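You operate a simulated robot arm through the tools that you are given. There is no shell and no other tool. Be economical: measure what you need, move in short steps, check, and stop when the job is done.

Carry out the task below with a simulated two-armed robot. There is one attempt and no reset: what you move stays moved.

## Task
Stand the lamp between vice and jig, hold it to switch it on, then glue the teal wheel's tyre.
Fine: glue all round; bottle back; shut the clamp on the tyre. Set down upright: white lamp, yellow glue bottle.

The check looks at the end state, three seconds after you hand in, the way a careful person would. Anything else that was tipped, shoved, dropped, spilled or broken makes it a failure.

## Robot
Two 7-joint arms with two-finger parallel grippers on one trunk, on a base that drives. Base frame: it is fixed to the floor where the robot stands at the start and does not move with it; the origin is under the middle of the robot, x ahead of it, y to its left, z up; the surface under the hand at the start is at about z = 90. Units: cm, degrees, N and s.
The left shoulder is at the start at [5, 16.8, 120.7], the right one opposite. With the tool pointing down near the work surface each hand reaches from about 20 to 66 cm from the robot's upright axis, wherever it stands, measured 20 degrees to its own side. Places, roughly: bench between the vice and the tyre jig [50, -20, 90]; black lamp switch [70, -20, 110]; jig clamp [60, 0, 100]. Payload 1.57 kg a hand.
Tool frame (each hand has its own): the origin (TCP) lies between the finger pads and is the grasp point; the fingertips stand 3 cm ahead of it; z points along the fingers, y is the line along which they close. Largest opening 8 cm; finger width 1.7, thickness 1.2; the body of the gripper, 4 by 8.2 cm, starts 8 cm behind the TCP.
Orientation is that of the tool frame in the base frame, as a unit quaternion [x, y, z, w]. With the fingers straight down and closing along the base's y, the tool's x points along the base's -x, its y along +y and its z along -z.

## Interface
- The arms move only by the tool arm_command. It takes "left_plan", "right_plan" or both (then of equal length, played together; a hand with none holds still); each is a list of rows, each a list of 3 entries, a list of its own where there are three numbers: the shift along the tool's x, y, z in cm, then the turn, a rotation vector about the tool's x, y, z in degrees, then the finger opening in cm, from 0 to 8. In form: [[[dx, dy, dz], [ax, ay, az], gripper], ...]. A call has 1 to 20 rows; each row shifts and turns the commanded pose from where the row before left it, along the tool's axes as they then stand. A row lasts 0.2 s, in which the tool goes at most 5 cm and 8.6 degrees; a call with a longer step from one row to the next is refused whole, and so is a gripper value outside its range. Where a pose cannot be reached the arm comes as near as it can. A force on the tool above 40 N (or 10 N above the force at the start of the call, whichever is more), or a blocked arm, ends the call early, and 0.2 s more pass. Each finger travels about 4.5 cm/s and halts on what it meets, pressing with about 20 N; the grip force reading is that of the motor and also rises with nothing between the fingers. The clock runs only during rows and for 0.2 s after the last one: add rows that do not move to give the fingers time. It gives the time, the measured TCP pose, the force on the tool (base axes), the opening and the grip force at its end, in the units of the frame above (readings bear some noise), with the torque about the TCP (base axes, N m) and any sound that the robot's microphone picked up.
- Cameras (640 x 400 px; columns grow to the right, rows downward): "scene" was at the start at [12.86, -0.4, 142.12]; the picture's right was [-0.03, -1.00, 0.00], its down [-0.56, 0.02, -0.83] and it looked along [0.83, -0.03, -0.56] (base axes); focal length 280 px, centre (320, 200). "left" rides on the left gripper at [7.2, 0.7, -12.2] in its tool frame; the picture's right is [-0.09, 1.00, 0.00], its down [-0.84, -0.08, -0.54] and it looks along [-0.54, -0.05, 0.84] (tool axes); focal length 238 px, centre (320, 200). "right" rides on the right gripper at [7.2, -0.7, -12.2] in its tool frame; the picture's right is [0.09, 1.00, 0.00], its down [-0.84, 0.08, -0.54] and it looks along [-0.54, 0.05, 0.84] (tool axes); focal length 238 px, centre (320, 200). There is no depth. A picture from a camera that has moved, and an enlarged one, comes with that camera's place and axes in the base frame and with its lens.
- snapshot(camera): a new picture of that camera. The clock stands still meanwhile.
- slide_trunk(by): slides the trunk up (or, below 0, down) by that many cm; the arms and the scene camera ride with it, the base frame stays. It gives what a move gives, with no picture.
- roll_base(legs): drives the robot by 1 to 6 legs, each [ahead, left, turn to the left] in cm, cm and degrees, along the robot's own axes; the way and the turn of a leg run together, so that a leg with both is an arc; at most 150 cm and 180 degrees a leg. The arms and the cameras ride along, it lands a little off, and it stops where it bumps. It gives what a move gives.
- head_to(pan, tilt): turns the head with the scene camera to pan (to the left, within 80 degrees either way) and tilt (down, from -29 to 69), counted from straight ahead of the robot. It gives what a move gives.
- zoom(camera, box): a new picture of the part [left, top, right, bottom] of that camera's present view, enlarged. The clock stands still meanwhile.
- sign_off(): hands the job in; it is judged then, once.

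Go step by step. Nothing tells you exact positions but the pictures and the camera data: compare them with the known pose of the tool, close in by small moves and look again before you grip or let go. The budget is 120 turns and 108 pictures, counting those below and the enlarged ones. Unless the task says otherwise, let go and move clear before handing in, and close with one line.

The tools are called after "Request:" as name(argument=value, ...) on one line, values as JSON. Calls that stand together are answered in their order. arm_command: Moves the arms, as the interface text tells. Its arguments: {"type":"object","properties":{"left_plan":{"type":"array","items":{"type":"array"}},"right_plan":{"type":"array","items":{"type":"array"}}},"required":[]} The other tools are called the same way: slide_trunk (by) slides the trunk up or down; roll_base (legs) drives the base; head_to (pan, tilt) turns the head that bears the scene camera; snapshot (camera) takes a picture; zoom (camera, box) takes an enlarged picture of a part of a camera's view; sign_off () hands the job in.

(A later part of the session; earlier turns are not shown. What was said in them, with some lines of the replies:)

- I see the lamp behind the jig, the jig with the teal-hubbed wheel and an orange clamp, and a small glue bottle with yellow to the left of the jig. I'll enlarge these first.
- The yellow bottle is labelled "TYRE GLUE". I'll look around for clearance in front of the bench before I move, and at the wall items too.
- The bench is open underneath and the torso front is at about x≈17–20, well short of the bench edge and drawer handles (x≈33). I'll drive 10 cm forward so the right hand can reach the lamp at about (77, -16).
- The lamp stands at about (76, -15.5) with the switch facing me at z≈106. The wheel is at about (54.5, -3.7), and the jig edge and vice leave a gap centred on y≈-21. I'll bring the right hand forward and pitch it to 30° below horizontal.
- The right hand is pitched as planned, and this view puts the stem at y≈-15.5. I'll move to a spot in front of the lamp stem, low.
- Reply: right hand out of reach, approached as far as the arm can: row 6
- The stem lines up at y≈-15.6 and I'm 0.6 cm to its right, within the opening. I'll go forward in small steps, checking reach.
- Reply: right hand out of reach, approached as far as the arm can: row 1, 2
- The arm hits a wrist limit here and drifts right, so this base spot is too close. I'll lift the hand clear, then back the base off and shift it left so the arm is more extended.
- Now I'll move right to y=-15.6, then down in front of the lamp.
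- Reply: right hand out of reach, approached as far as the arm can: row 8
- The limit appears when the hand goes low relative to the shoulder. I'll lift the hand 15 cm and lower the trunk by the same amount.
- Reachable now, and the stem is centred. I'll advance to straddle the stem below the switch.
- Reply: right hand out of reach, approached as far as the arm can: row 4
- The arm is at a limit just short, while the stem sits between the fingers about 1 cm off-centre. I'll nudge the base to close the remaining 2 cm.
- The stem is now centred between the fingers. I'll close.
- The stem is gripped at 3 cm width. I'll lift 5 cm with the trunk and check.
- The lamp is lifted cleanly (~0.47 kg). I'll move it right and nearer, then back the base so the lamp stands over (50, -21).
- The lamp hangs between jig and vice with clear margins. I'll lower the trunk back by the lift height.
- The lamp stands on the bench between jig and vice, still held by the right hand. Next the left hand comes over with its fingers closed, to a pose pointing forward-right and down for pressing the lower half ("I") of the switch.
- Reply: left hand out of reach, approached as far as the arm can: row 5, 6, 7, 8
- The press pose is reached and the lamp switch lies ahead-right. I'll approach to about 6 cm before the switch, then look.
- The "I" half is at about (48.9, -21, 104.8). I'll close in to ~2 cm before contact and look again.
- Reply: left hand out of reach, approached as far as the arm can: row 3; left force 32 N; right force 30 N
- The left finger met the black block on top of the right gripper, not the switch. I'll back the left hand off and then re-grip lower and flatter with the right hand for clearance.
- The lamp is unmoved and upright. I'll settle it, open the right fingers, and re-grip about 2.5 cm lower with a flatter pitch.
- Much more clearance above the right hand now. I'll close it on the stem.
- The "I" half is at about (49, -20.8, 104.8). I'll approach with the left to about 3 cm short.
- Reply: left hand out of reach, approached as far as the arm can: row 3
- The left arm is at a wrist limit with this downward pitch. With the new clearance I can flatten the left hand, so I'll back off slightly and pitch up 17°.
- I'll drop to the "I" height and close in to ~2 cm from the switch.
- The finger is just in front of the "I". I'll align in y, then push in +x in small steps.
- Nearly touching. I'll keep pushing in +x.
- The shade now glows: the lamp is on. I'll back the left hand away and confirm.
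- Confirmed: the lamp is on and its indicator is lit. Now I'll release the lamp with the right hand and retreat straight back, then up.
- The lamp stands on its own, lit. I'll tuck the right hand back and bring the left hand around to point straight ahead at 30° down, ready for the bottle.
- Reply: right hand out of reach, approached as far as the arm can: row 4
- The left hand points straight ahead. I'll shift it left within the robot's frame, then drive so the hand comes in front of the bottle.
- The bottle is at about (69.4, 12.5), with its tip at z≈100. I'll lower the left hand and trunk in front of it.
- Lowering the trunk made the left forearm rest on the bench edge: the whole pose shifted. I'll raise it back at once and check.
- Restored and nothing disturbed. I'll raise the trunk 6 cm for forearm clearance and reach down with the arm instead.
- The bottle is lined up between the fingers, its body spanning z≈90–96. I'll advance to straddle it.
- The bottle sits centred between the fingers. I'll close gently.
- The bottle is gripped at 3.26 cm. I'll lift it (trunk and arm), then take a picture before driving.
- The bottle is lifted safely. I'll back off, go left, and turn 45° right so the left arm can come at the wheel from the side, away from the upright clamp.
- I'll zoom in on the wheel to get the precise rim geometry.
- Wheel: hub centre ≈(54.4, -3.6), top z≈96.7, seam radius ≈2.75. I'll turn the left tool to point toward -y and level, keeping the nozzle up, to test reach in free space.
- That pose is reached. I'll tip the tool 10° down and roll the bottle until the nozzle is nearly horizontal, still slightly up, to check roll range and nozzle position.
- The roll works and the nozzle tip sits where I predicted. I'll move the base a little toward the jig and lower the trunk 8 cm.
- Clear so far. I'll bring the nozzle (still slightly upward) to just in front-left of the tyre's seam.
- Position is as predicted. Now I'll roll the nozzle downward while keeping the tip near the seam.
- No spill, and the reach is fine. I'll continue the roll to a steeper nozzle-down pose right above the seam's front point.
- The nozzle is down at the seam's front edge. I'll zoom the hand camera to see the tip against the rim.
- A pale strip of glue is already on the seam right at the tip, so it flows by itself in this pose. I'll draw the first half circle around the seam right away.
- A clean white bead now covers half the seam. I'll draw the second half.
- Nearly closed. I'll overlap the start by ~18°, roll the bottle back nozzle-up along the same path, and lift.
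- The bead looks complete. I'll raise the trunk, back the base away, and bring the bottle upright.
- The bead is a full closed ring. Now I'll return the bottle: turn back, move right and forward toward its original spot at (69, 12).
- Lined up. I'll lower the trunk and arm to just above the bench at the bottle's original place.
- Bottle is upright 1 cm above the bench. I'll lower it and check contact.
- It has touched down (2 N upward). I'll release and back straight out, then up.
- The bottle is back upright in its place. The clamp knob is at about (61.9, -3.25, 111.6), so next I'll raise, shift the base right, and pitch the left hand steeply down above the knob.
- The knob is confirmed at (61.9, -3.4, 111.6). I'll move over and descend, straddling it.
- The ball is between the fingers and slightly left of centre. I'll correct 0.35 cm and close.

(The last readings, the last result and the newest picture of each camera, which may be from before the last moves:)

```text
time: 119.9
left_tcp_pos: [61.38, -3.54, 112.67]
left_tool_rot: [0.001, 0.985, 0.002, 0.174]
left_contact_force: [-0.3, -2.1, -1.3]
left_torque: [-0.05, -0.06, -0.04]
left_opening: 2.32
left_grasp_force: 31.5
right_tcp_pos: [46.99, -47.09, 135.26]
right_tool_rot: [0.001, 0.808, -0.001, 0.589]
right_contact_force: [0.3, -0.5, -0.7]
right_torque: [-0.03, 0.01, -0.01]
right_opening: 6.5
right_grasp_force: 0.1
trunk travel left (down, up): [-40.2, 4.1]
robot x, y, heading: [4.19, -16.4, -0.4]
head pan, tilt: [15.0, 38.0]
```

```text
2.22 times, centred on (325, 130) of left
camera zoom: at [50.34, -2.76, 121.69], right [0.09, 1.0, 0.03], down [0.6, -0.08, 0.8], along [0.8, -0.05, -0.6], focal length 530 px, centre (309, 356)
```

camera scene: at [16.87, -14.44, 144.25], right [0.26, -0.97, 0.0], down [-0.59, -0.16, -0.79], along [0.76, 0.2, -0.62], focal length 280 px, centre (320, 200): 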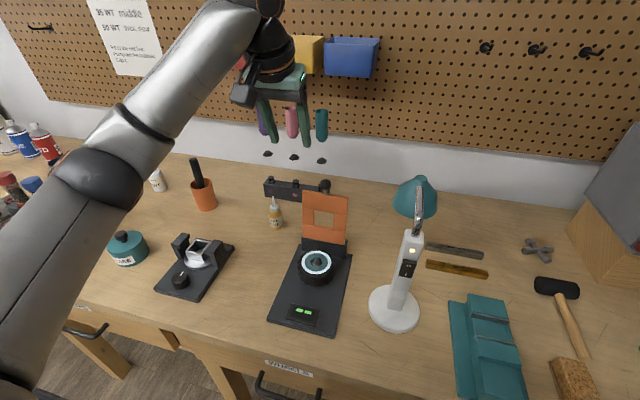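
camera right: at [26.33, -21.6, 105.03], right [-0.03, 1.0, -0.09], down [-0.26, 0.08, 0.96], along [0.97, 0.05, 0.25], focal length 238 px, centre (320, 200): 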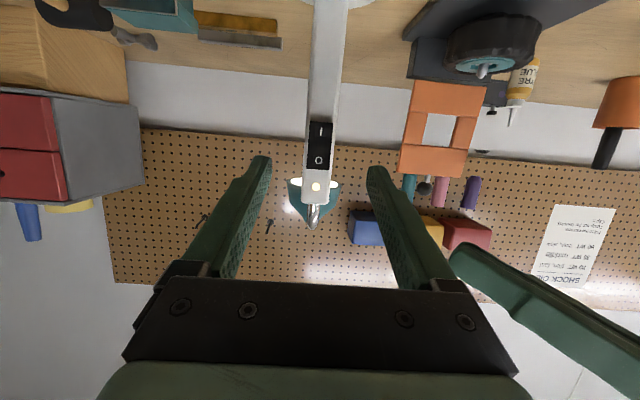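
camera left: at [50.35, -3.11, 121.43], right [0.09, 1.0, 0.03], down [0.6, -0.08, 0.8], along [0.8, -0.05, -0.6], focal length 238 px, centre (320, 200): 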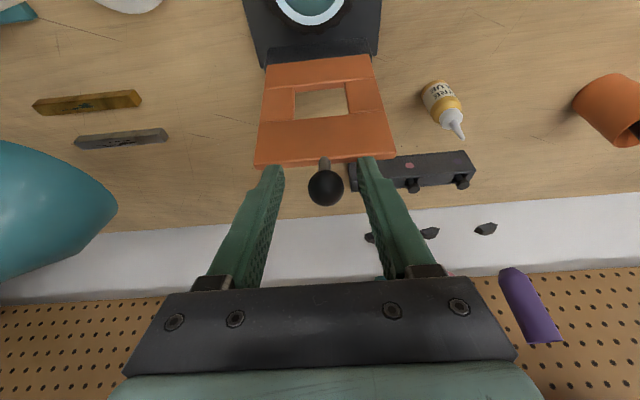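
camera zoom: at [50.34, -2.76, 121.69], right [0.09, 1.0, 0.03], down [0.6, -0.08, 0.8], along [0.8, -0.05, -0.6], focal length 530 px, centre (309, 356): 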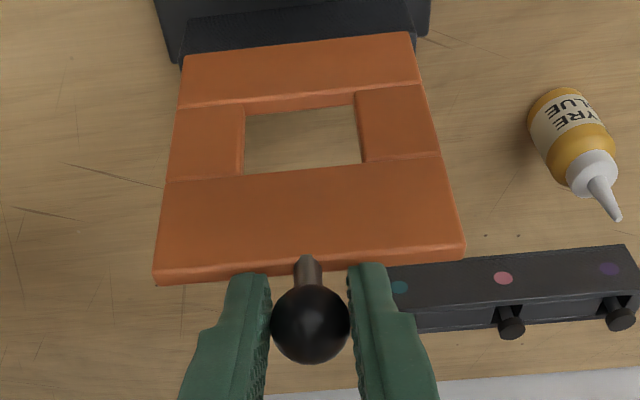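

The ball is gripped at 2.3 cm. I'll pull the clamp over along its arc about the hinge (near x≈60.3, z≈97), checking partway.

Request:
arm_command(left_plan=[[[0.95, 0, -0.37], [0, 0, 0], 2], [[0.95, 0, -0.37], [0, 0, 0], 2], [[0.99, 0, -0.24], [0, 0, 0], 2], [[0.99, 0, -0.24], [0, 0, 0], 2], [[1.01, 0, -0.1], [0, 0, 0], 2], [[1.01, 0, -0.1], [0, 0, 0], 2], [[0, 0, 0], [0, 0, 0], 2]])

Request:
zoom(camera="scene", box=[240, 120, 380, 300])

```text
time: 121.5
left_tcp_pos: [55.38, -3.35, 112.02]
left_tool_rot: [0.003, 0.984, 0.0, 0.176]
left_contact_force: [5.3, -17.8, 2.9]
left_torque: [-0.27, -1.06, -0.2]
left_opening: 2.33
left_grasp_force: 35.7
right_tcp_pos: [46.98, -47.27, 135.26]
right_tool_rot: [0.002, 0.809, 0.001, 0.587]
right_contact_force: [1.0, 0.4, -0.4]
right_torque: [0.03, 0.0, -0.03]
right_opening: 6.51
right_grasp_force: 0.1
trunk travel left (down, up): [-40.2, 4.1]
robot x, y, heading: [4.86, -16.4, -0.2]
head pan, tilt: [15.0, 38.0]
```

```text
2.22 times, centred on (310, 210) of scene
camera zoom: at [16.91, -14.75, 144.26], right [0.26, -0.97, 0.0], down [-0.6, -0.16, -0.79], along [0.76, 0.2, -0.62], focal length 621 px, centre (342, 178)
```

zoom: 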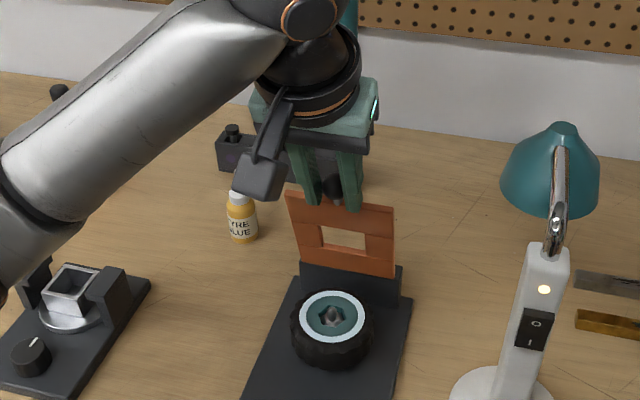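

The clamp follows, but there's a sideways load of 18 N. I'll ease 0.25 cm to the right and continue.

Request:
arm_command(left_plan=[[[0, -0.25, 0], [0, 0, 0], 2], [[0, 0, 0], [0, 0, 0], 2]])

```text
time: 122.1
left_tcp_pos: [55.44, -3.51, 111.84]
left_tool_rot: [0.0, 0.984, 0.002, 0.176]
left_contact_force: [3.7, -10.4, 4.6]
left_torque: [-0.16, -0.79, -0.14]
left_opening: 2.3
left_grasp_force: 35.5
right_tcp_pos: [46.82, -47.12, 135.16]
right_tool_rot: [0.002, 0.808, 0.0, 0.589]
right_contact_force: [0.3, 0.0, -0.4]
right_torque: [-0.01, -0.01, -0.02]
right_opening: 6.49
right_grasp_force: 0.1
trunk travel left (down, up): [-40.2, 4.1]
robot x, y, heading: [4.46, -16.54, -0.1]
head pan, tilt: [15.0, 38.0]
```

Better. I'll ease a bit more and swing further.

Request:
arm_command(left_plan=[[[0, -0.3, 0], [0, 0, 0], 2], [[1.02, 0, 0.045], [0, 0, 0], 2], [[1.02, 0, 0.045], [0, 0, 0], 2], [[1.0, 0, 0.185], [0, 0, 0], 2], [[1.0, 0, 0.185], [0, 0, 0], 2], [[0.965, 0, 0.323], [0, 0, 0], 2], [[0.965, 0, 0.323], [0, 0, 0], 2], [[0, 0, 0], [0, 0, 0], 2]])

Request:
zoom(camera="scene", box=[240, 120, 380, 300])

```text
time: 123.9
left_tcp_pos: [50.17, -3.62, 108.78]
left_tool_rot: [0.001, 0.985, 0.001, 0.173]
left_contact_force: [-0.4, 0.1, -0.4]
left_torque: [-0.01, 0.0, 0.0]
left_opening: 2.03
left_grasp_force: 0.1
right_tcp_pos: [46.97, -46.94, 135.3]
right_tool_rot: [0.002, 0.809, -0.001, 0.588]
right_contact_force: [0.3, -0.4, 0.6]
right_torque: [-0.02, 0.0, 0.01]
right_opening: 6.51
right_grasp_force: 0.0
trunk travel left (down, up): [-40.2, 4.1]
robot x, y, heading: [4.73, -16.57, -0.1]
head pan, tilt: [15.0, 38.0]
```

```text
2.22 times, centred on (310, 210) of scene
camera zoom: at [16.88, -14.47, 144.25], right [0.26, -0.97, 0.0], down [-0.6, -0.16, -0.79], along [0.76, 0.2, -0.62], focal length 621 px, centre (342, 178)
```

zoom: 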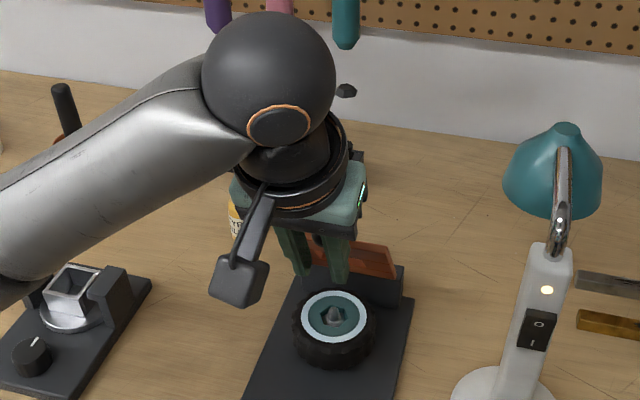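

The ball slipped from the grip; the clamp is part-way over. I'll look with the hand camera.

Request:
snapshot(camera="left")

```text
16 pictures are left
camera left: at [39.06, -2.93, 117.83], right [0.09, 1.0, 0.03], down [0.6, -0.08, 0.8], along [0.79, -0.05, -0.6], focal length 238 px, centre (320, 200)
```

left: 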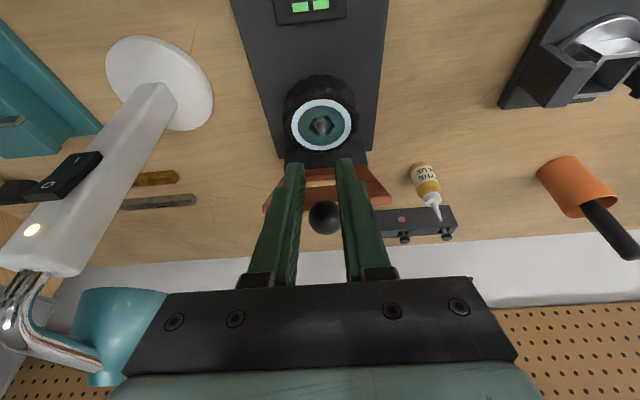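

The clamp rests at about 33°, held by friction. I'll lift the hand over the ball, point the closed fingers straight down, and come in behind the plate.

Request:
arm_command(left_plan=[[[1.41, 0, -0.51], [0, 0, 0], 2], [[-1.2, 0, -3.3], [0, 0, 0], 1], [[-1.2, 0, -3.3], [0, 0, 0], 0], [[0, 0, 0], [0, 7, 0], 0], [[0, 0, 0], [0, 7, 0], 0], [[0, 0, 0], [0, 6, 0], 0], [[-3, 0, 0], [0, 0, 0], 0], [[-3, 0, 0], [0, 0, 0], 0], [[-2.6, 0, 0], [0, 0, 0], 0], [[0, 0, 0], [0, 0, 0], 0]])

Request:
zoom(camera="left", box=[200, 30, 440, 260])

```text
time: 126.1
left_tcp_pos: [57.37, -3.66, 115.96]
left_tool_rot: [0.001, 1.0, 0.002, 0.0]
left_contact_force: [0.9, -0.6, -0.5]
left_torque: [-0.03, 0.01, 0.01]
left_opening: 0.0
left_grasp_force: 19.9
right_tcp_pos: [46.93, -46.94, 135.21]
right_tool_rot: [0.001, 0.809, -0.001, 0.588]
right_contact_force: [-0.2, -0.7, 0.2]
right_torque: [-0.04, 0.03, -0.01]
right_opening: 6.5
right_grasp_force: 0.1
trunk travel left (down, up): [-40.2, 4.1]
robot x, y, heading: [4.23, -16.4, -0.1]
head pan, tilt: [15.0, 38.0]
```

```text
1.74 times, centred on (320, 145) of left
camera zoom: at [50.05, -3.05, 128.16], right [0.09, 1.0, 0.0], down [0.84, -0.08, 0.54], along [0.54, -0.05, -0.84], focal length 414 px, centre (320, 296)
```

zoom: 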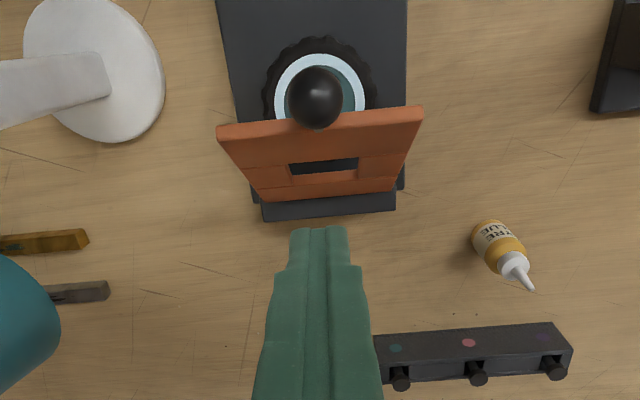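

I'm behind the plate with fingers down. I'll lower and push the plate over toward the tyre along its arc.

Request:
arm_command(left_plan=[[[0, 0, 3.83], [0, 0, 0], 0], [[0, 0, 3.83], [0, 0, 0], 0], [[0.62, 0, 0.1], [0, 0, 0], 0], [[0.9, 0, 0.55], [0, 0, 0], 0], [[0.9, 0, 0.55], [0, 0, 0], 0], [[0.93, 0, 0.85], [0, 0, 0], 0], [[0.93, 0, 0.85], [0, 0, 0], 0], [[0.7, 0, 1.1], [0, 0, 0], 0], [[0.7, 0, 1.1], [0, 0, 0], 0], [[0, 0, 0], [0, 0, 0], 0]])

Request:
zoom(camera="left", box=[200, 30, 440, 260])

```text
time: 128.3
left_tcp_pos: [51.55, -3.66, 103.2]
left_tool_rot: [0.001, 1.0, 0.002, 0.001]
left_contact_force: [0.6, 0.0, 0.2]
left_torque: [-0.01, 0.01, -0.01]
left_opening: 0.0
left_grasp_force: 20.1
right_tcp_pos: [46.85, -47.11, 135.33]
right_tool_rot: [0.001, 0.809, 0.0, 0.588]
right_contact_force: [0.8, 0.0, 0.0]
right_torque: [-0.01, -0.01, -0.06]
right_opening: 6.5
right_grasp_force: 0.0
trunk travel left (down, up): [-40.2, 4.1]
robot x, y, heading: [4.62, -16.62, -0.4]
head pan, tilt: [15.0, 38.0]
```

```text
1.74 times, centred on (320, 145) of left
camera zoom: at [44.27, -2.99, 115.47], right [0.09, 1.0, 0.0], down [0.84, -0.08, 0.54], along [0.54, -0.05, -0.84], focal length 414 px, centre (320, 296)
```

zoom: 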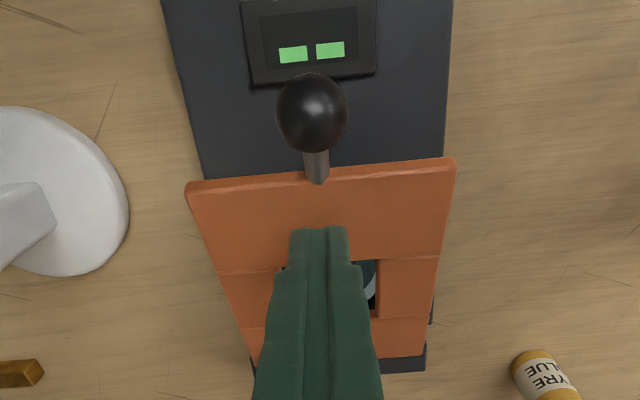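

The plate is most of the way down. I'll push it the rest of the way, keeping on the outer bar.

Request:
arm_command(left_plan=[[[0.9, 0, 0.3], [0, 0, 0], 0], [[0.5, 0, 0.7], [0, 0, 0], 0], [[0.3, 0, 0.7], [0, 0, 0], 0], [[0, 0, 0.5], [0, 0, 0], 0], [[0, 0, 0], [0, 0, 0], 0]])

Request:
zoom(camera="left", box=[200, 30, 440, 260])

```text
time: 129.5
left_tcp_pos: [49.88, -3.7, 100.91]
left_tool_rot: [0.001, 1.0, 0.002, 0.001]
left_contact_force: [0.9, -1.3, -1.1]
left_torque: [-0.02, 0.01, -0.02]
left_opening: 0.0
left_grasp_force: 20.0
right_tcp_pos: [46.87, -47.02, 135.34]
right_tool_rot: [0.002, 0.809, -0.001, 0.588]
right_contact_force: [-0.4, 0.0, -0.9]
right_torque: [0.01, -0.02, -0.01]
right_opening: 6.5
right_grasp_force: 0.1
trunk travel left (down, up): [-40.2, 4.1]
robot x, y, heading: [4.73, -16.87, -0.2]
head pan, tilt: [15.0, 38.0]
```

```text
1.74 times, centred on (320, 145) of left
camera zoom: at [42.57, -3.0, 113.15], right [0.09, 1.0, 0.0], down [0.84, -0.08, 0.54], along [0.54, -0.05, -0.84], focal length 414 px, centre (320, 296)
```

zoom: 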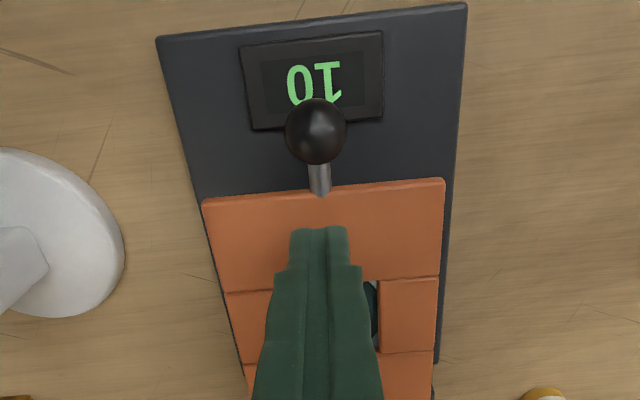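

The clamp is down and the jig display now shows "10", so a cure timer has started. I'll press lightly to confirm it's fully shut.

Request:
arm_command(left_plan=[[[0, 0, 0.4], [0, 0, 0], 0], [[0, 0, 0.3], [0, 0, 0], 0], [[0, 0, 0], [0, 0, 0], 0]])

```text
time: 130.3
left_tcp_pos: [49.98, -3.52, 100.14]
left_tool_rot: [0.001, 1.0, 0.001, 0.001]
left_contact_force: [-1.0, 0.2, 0.3]
left_torque: [-0.01, 0.0, -0.04]
left_opening: 0.01
left_grasp_force: 20.4
right_tcp_pos: [46.87, -46.97, 135.32]
right_tool_rot: [0.002, 0.808, -0.001, 0.589]
right_contact_force: [0.0, -0.7, 0.6]
right_torque: [0.01, 0.0, 0.03]
right_opening: 6.52
right_grasp_force: 0.1
trunk travel left (down, up): [-40.2, 4.1]
robot x, y, heading: [4.5, -16.86, -0.0]
head pan, tilt: [15.0, 38.0]
```

Request:
arm_command(left_plan=[[[0, 0, 0.3], [0, 0, 0], 0], [[0, 0, 0.3], [0, 0, 0], 0], [[0, 0, 0.3], [0, 0, 0], 0], [[0, 0, 0], [0, 0, 0], 0]])

Request:
snapshot(camera="left")

```text
time: 131.3
left_tcp_pos: [49.98, -3.59, 99.81]
left_tool_rot: [0.0, 1.0, 0.0, 0.007]
left_contact_force: [2.4, 5.7, 39.2]
left_torque: [0.15, 0.17, -0.45]
left_opening: 0.01
left_grasp_force: 20.1
right_tcp_pos: [46.64, -47.0, 135.33]
right_tool_rot: [0.002, 0.808, -0.001, 0.589]
right_contact_force: [-0.2, 0.4, 0.6]
right_torque: [0.01, 0.03, 0.0]
right_opening: 6.52
right_grasp_force: 0.1
trunk travel left (down, up): [-40.2, 4.1]
robot x, y, heading: [4.44, -16.49, -0.1]
head pan, tilt: [15.0, 38.0]
```

```text
12 pictures are left
camera left: at [42.45, -2.91, 112.01], right [0.09, 1.0, 0.0], down [0.83, -0.08, 0.55], along [0.55, -0.05, -0.83], focal length 238 px, centre (320, 200)
```

left: 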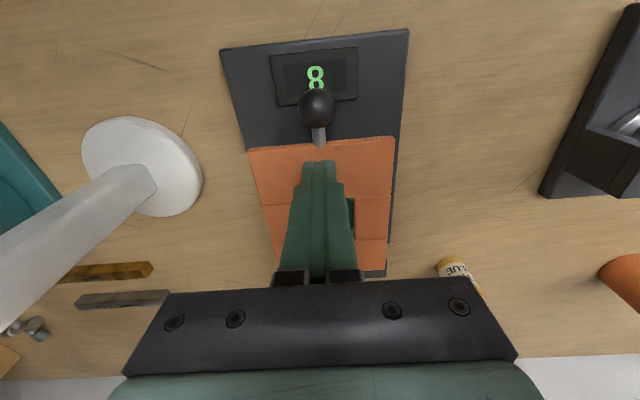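

Firm contact (39 N), so the clamp is fully shut and the timer counts down (8). I'll lift straight up, clear the hand, and wait out the timer.

Request:
arm_command(left_plan=[[[0, 0, -0.8], [0, 0, 0], 0], [[0, 0, -1.5], [0, 0, 0], 0], [[0, 0, -3], [0, 0, 0], 0], [[0, 0, -4], [0, 0, 0], 0], [[0, 0, -4], [0, 0, 0], 0], [[0, 0, -4], [0, 0, 0], 0], [[0, 2.5, -1], [0, 0, 0], 0], [[0, 3, 0], [0, 0, 0], 0], [[0, 3, 0], [0, 0, 0], 0], [[0, 3, 0], [0, 0, 0], 0], [[0, 3, 0], [0, 0, 0], 0], [[0, 0, 0], [0, 0, 0], 0], [[0, 0, 0], [0, 0, 0], 0], [[0, 0, 0], [0, 0, 0], 0], [[0, 0, 0], [0, 0, 0], 0], [[0, 0, 0], [0, 0, 0], 0], [[0, 0, 0], [0, 0, 0], 0], [[0, 0, 0], [0, 0, 0], 0]])

Request:
arm_command(left_plan=[[[0, 0, 0], [0, 0, 0], 0], [[0, 0, 0], [0, 0, 0], 0], [[0, 0, 0], [0, 0, 0], 0], [[0, 0, 0], [0, 0, 0], 0], [[0, 0, 0], [0, 0, 0], 0], [[0, 0, 0], [0, 0, 0], 0], [[0, 0, 0], [0, 0, 0], 0], [[0, 0, 0], [0, 0, 0], 0], [[0, 0, 0], [0, 0, 0], 0], [[0, 0, 0], [0, 0, 0], 0], [[0, 0, 0], [0, 0, 0], 0], [[0, 0, 0], [0, 0, 0], 0], [[0, 0, 0], [0, 0, 0], 0], [[0, 0, 0], [0, 0, 0], 0], [[0, 0, 0], [0, 0, 0], 0], [[0, 0, 0], [0, 0, 0], 0], [[0, 0, 0], [0, 0, 0], 0], [[0, 0, 0], [0, 0, 0], 0], [[0, 0, 0], [0, 0, 0], 0], [[0, 0, 0], [0, 0, 0], 0]])

Request:
snapshot(camera="scene")

Request:
zoom(camera="scene", box=[240, 160, 440, 345])

```text
time: 135.1
left_tcp_pos: [49.87, 10.79, 117.7]
left_tool_rot: [0.001, 1.0, 0.002, 0.002]
left_contact_force: [-0.7, 0.1, 0.2]
left_torque: [-0.01, -0.03, -0.01]
left_opening: 0.0
left_grasp_force: 20.1
right_tcp_pos: [46.85, -47.0, 135.33]
right_tool_rot: [0.002, 0.808, -0.001, 0.589]
right_contact_force: [0.0, -0.5, 0.6]
right_torque: [-0.03, 0.02, 0.0]
right_opening: 6.5
right_grasp_force: 0.0
trunk travel left (down, up): [-40.2, 4.1]
robot x, y, heading: [4.51, -16.67, 0.0]
head pan, tilt: [15.0, 38.0]
```

```text
time: 139.3
left_tcp_pos: [49.75, 10.67, 117.67]
left_tool_rot: [0.0, 1.0, 0.002, 0.001]
left_contact_force: [0.4, 0.1, -0.9]
left_torque: [0.04, 0.0, -0.03]
left_opening: 0.0
left_grasp_force: 20.0
right_tcp_pos: [46.9, -47.02, 135.22]
right_tool_rot: [0.001, 0.808, -0.001, 0.589]
right_contact_force: [0.4, 0.5, -0.3]
right_torque: [0.0, 0.02, -0.02]
right_opening: 6.51
right_grasp_force: 0.1
trunk travel left (down, up): [-40.2, 4.1]
robot x, y, heading: [4.7, -16.7, -0.3]
head pan, tilt: [15.0, 38.0]
```

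```text
11 pictures are left
camera scene: at [16.87, -14.46, 144.25], right [0.26, -0.97, 0.0], down [-0.59, -0.16, -0.79], along [0.76, 0.2, -0.62], focal length 280 px, centre (320, 200)
```

scene: 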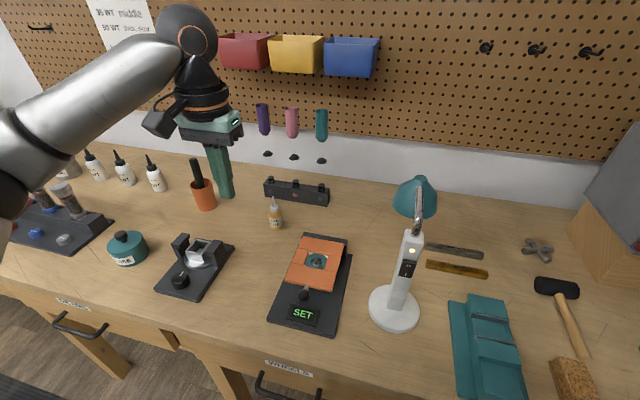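

```text
2.16 times, centred on (340, 252) of scene
camera zoom: at [16.87, -14.46, 144.25], right [0.26, -0.97, 0.0], down [-0.59, -0.16, -0.79], along [0.76, 0.2, -0.62], focal length 605 px, centre (277, 86)
```

zoom: 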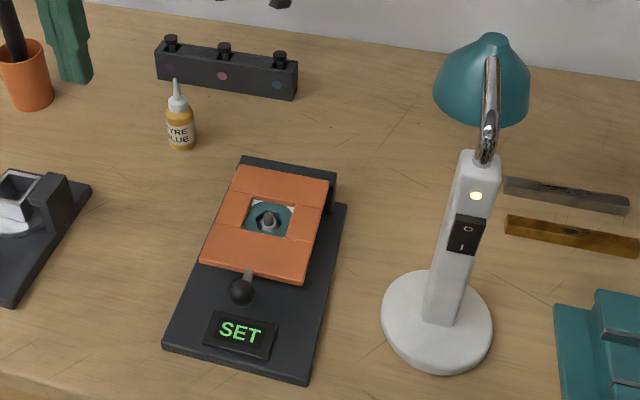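

The display reads "SET", the clamp is shut on the tyre, the lamp is lit and upright, and the glue bottle is back in place. Both hands are clear, so I'm handing in.

Request:
sign_off()

```text
The job is handed in.
```

I stood the white lamp between the vice and the jig and switched it on. The teal wheel's tyre is glued all round, the yellow bottle is back upright in its place, and the clamp is shut on the tyre with the jig display reading "SET".
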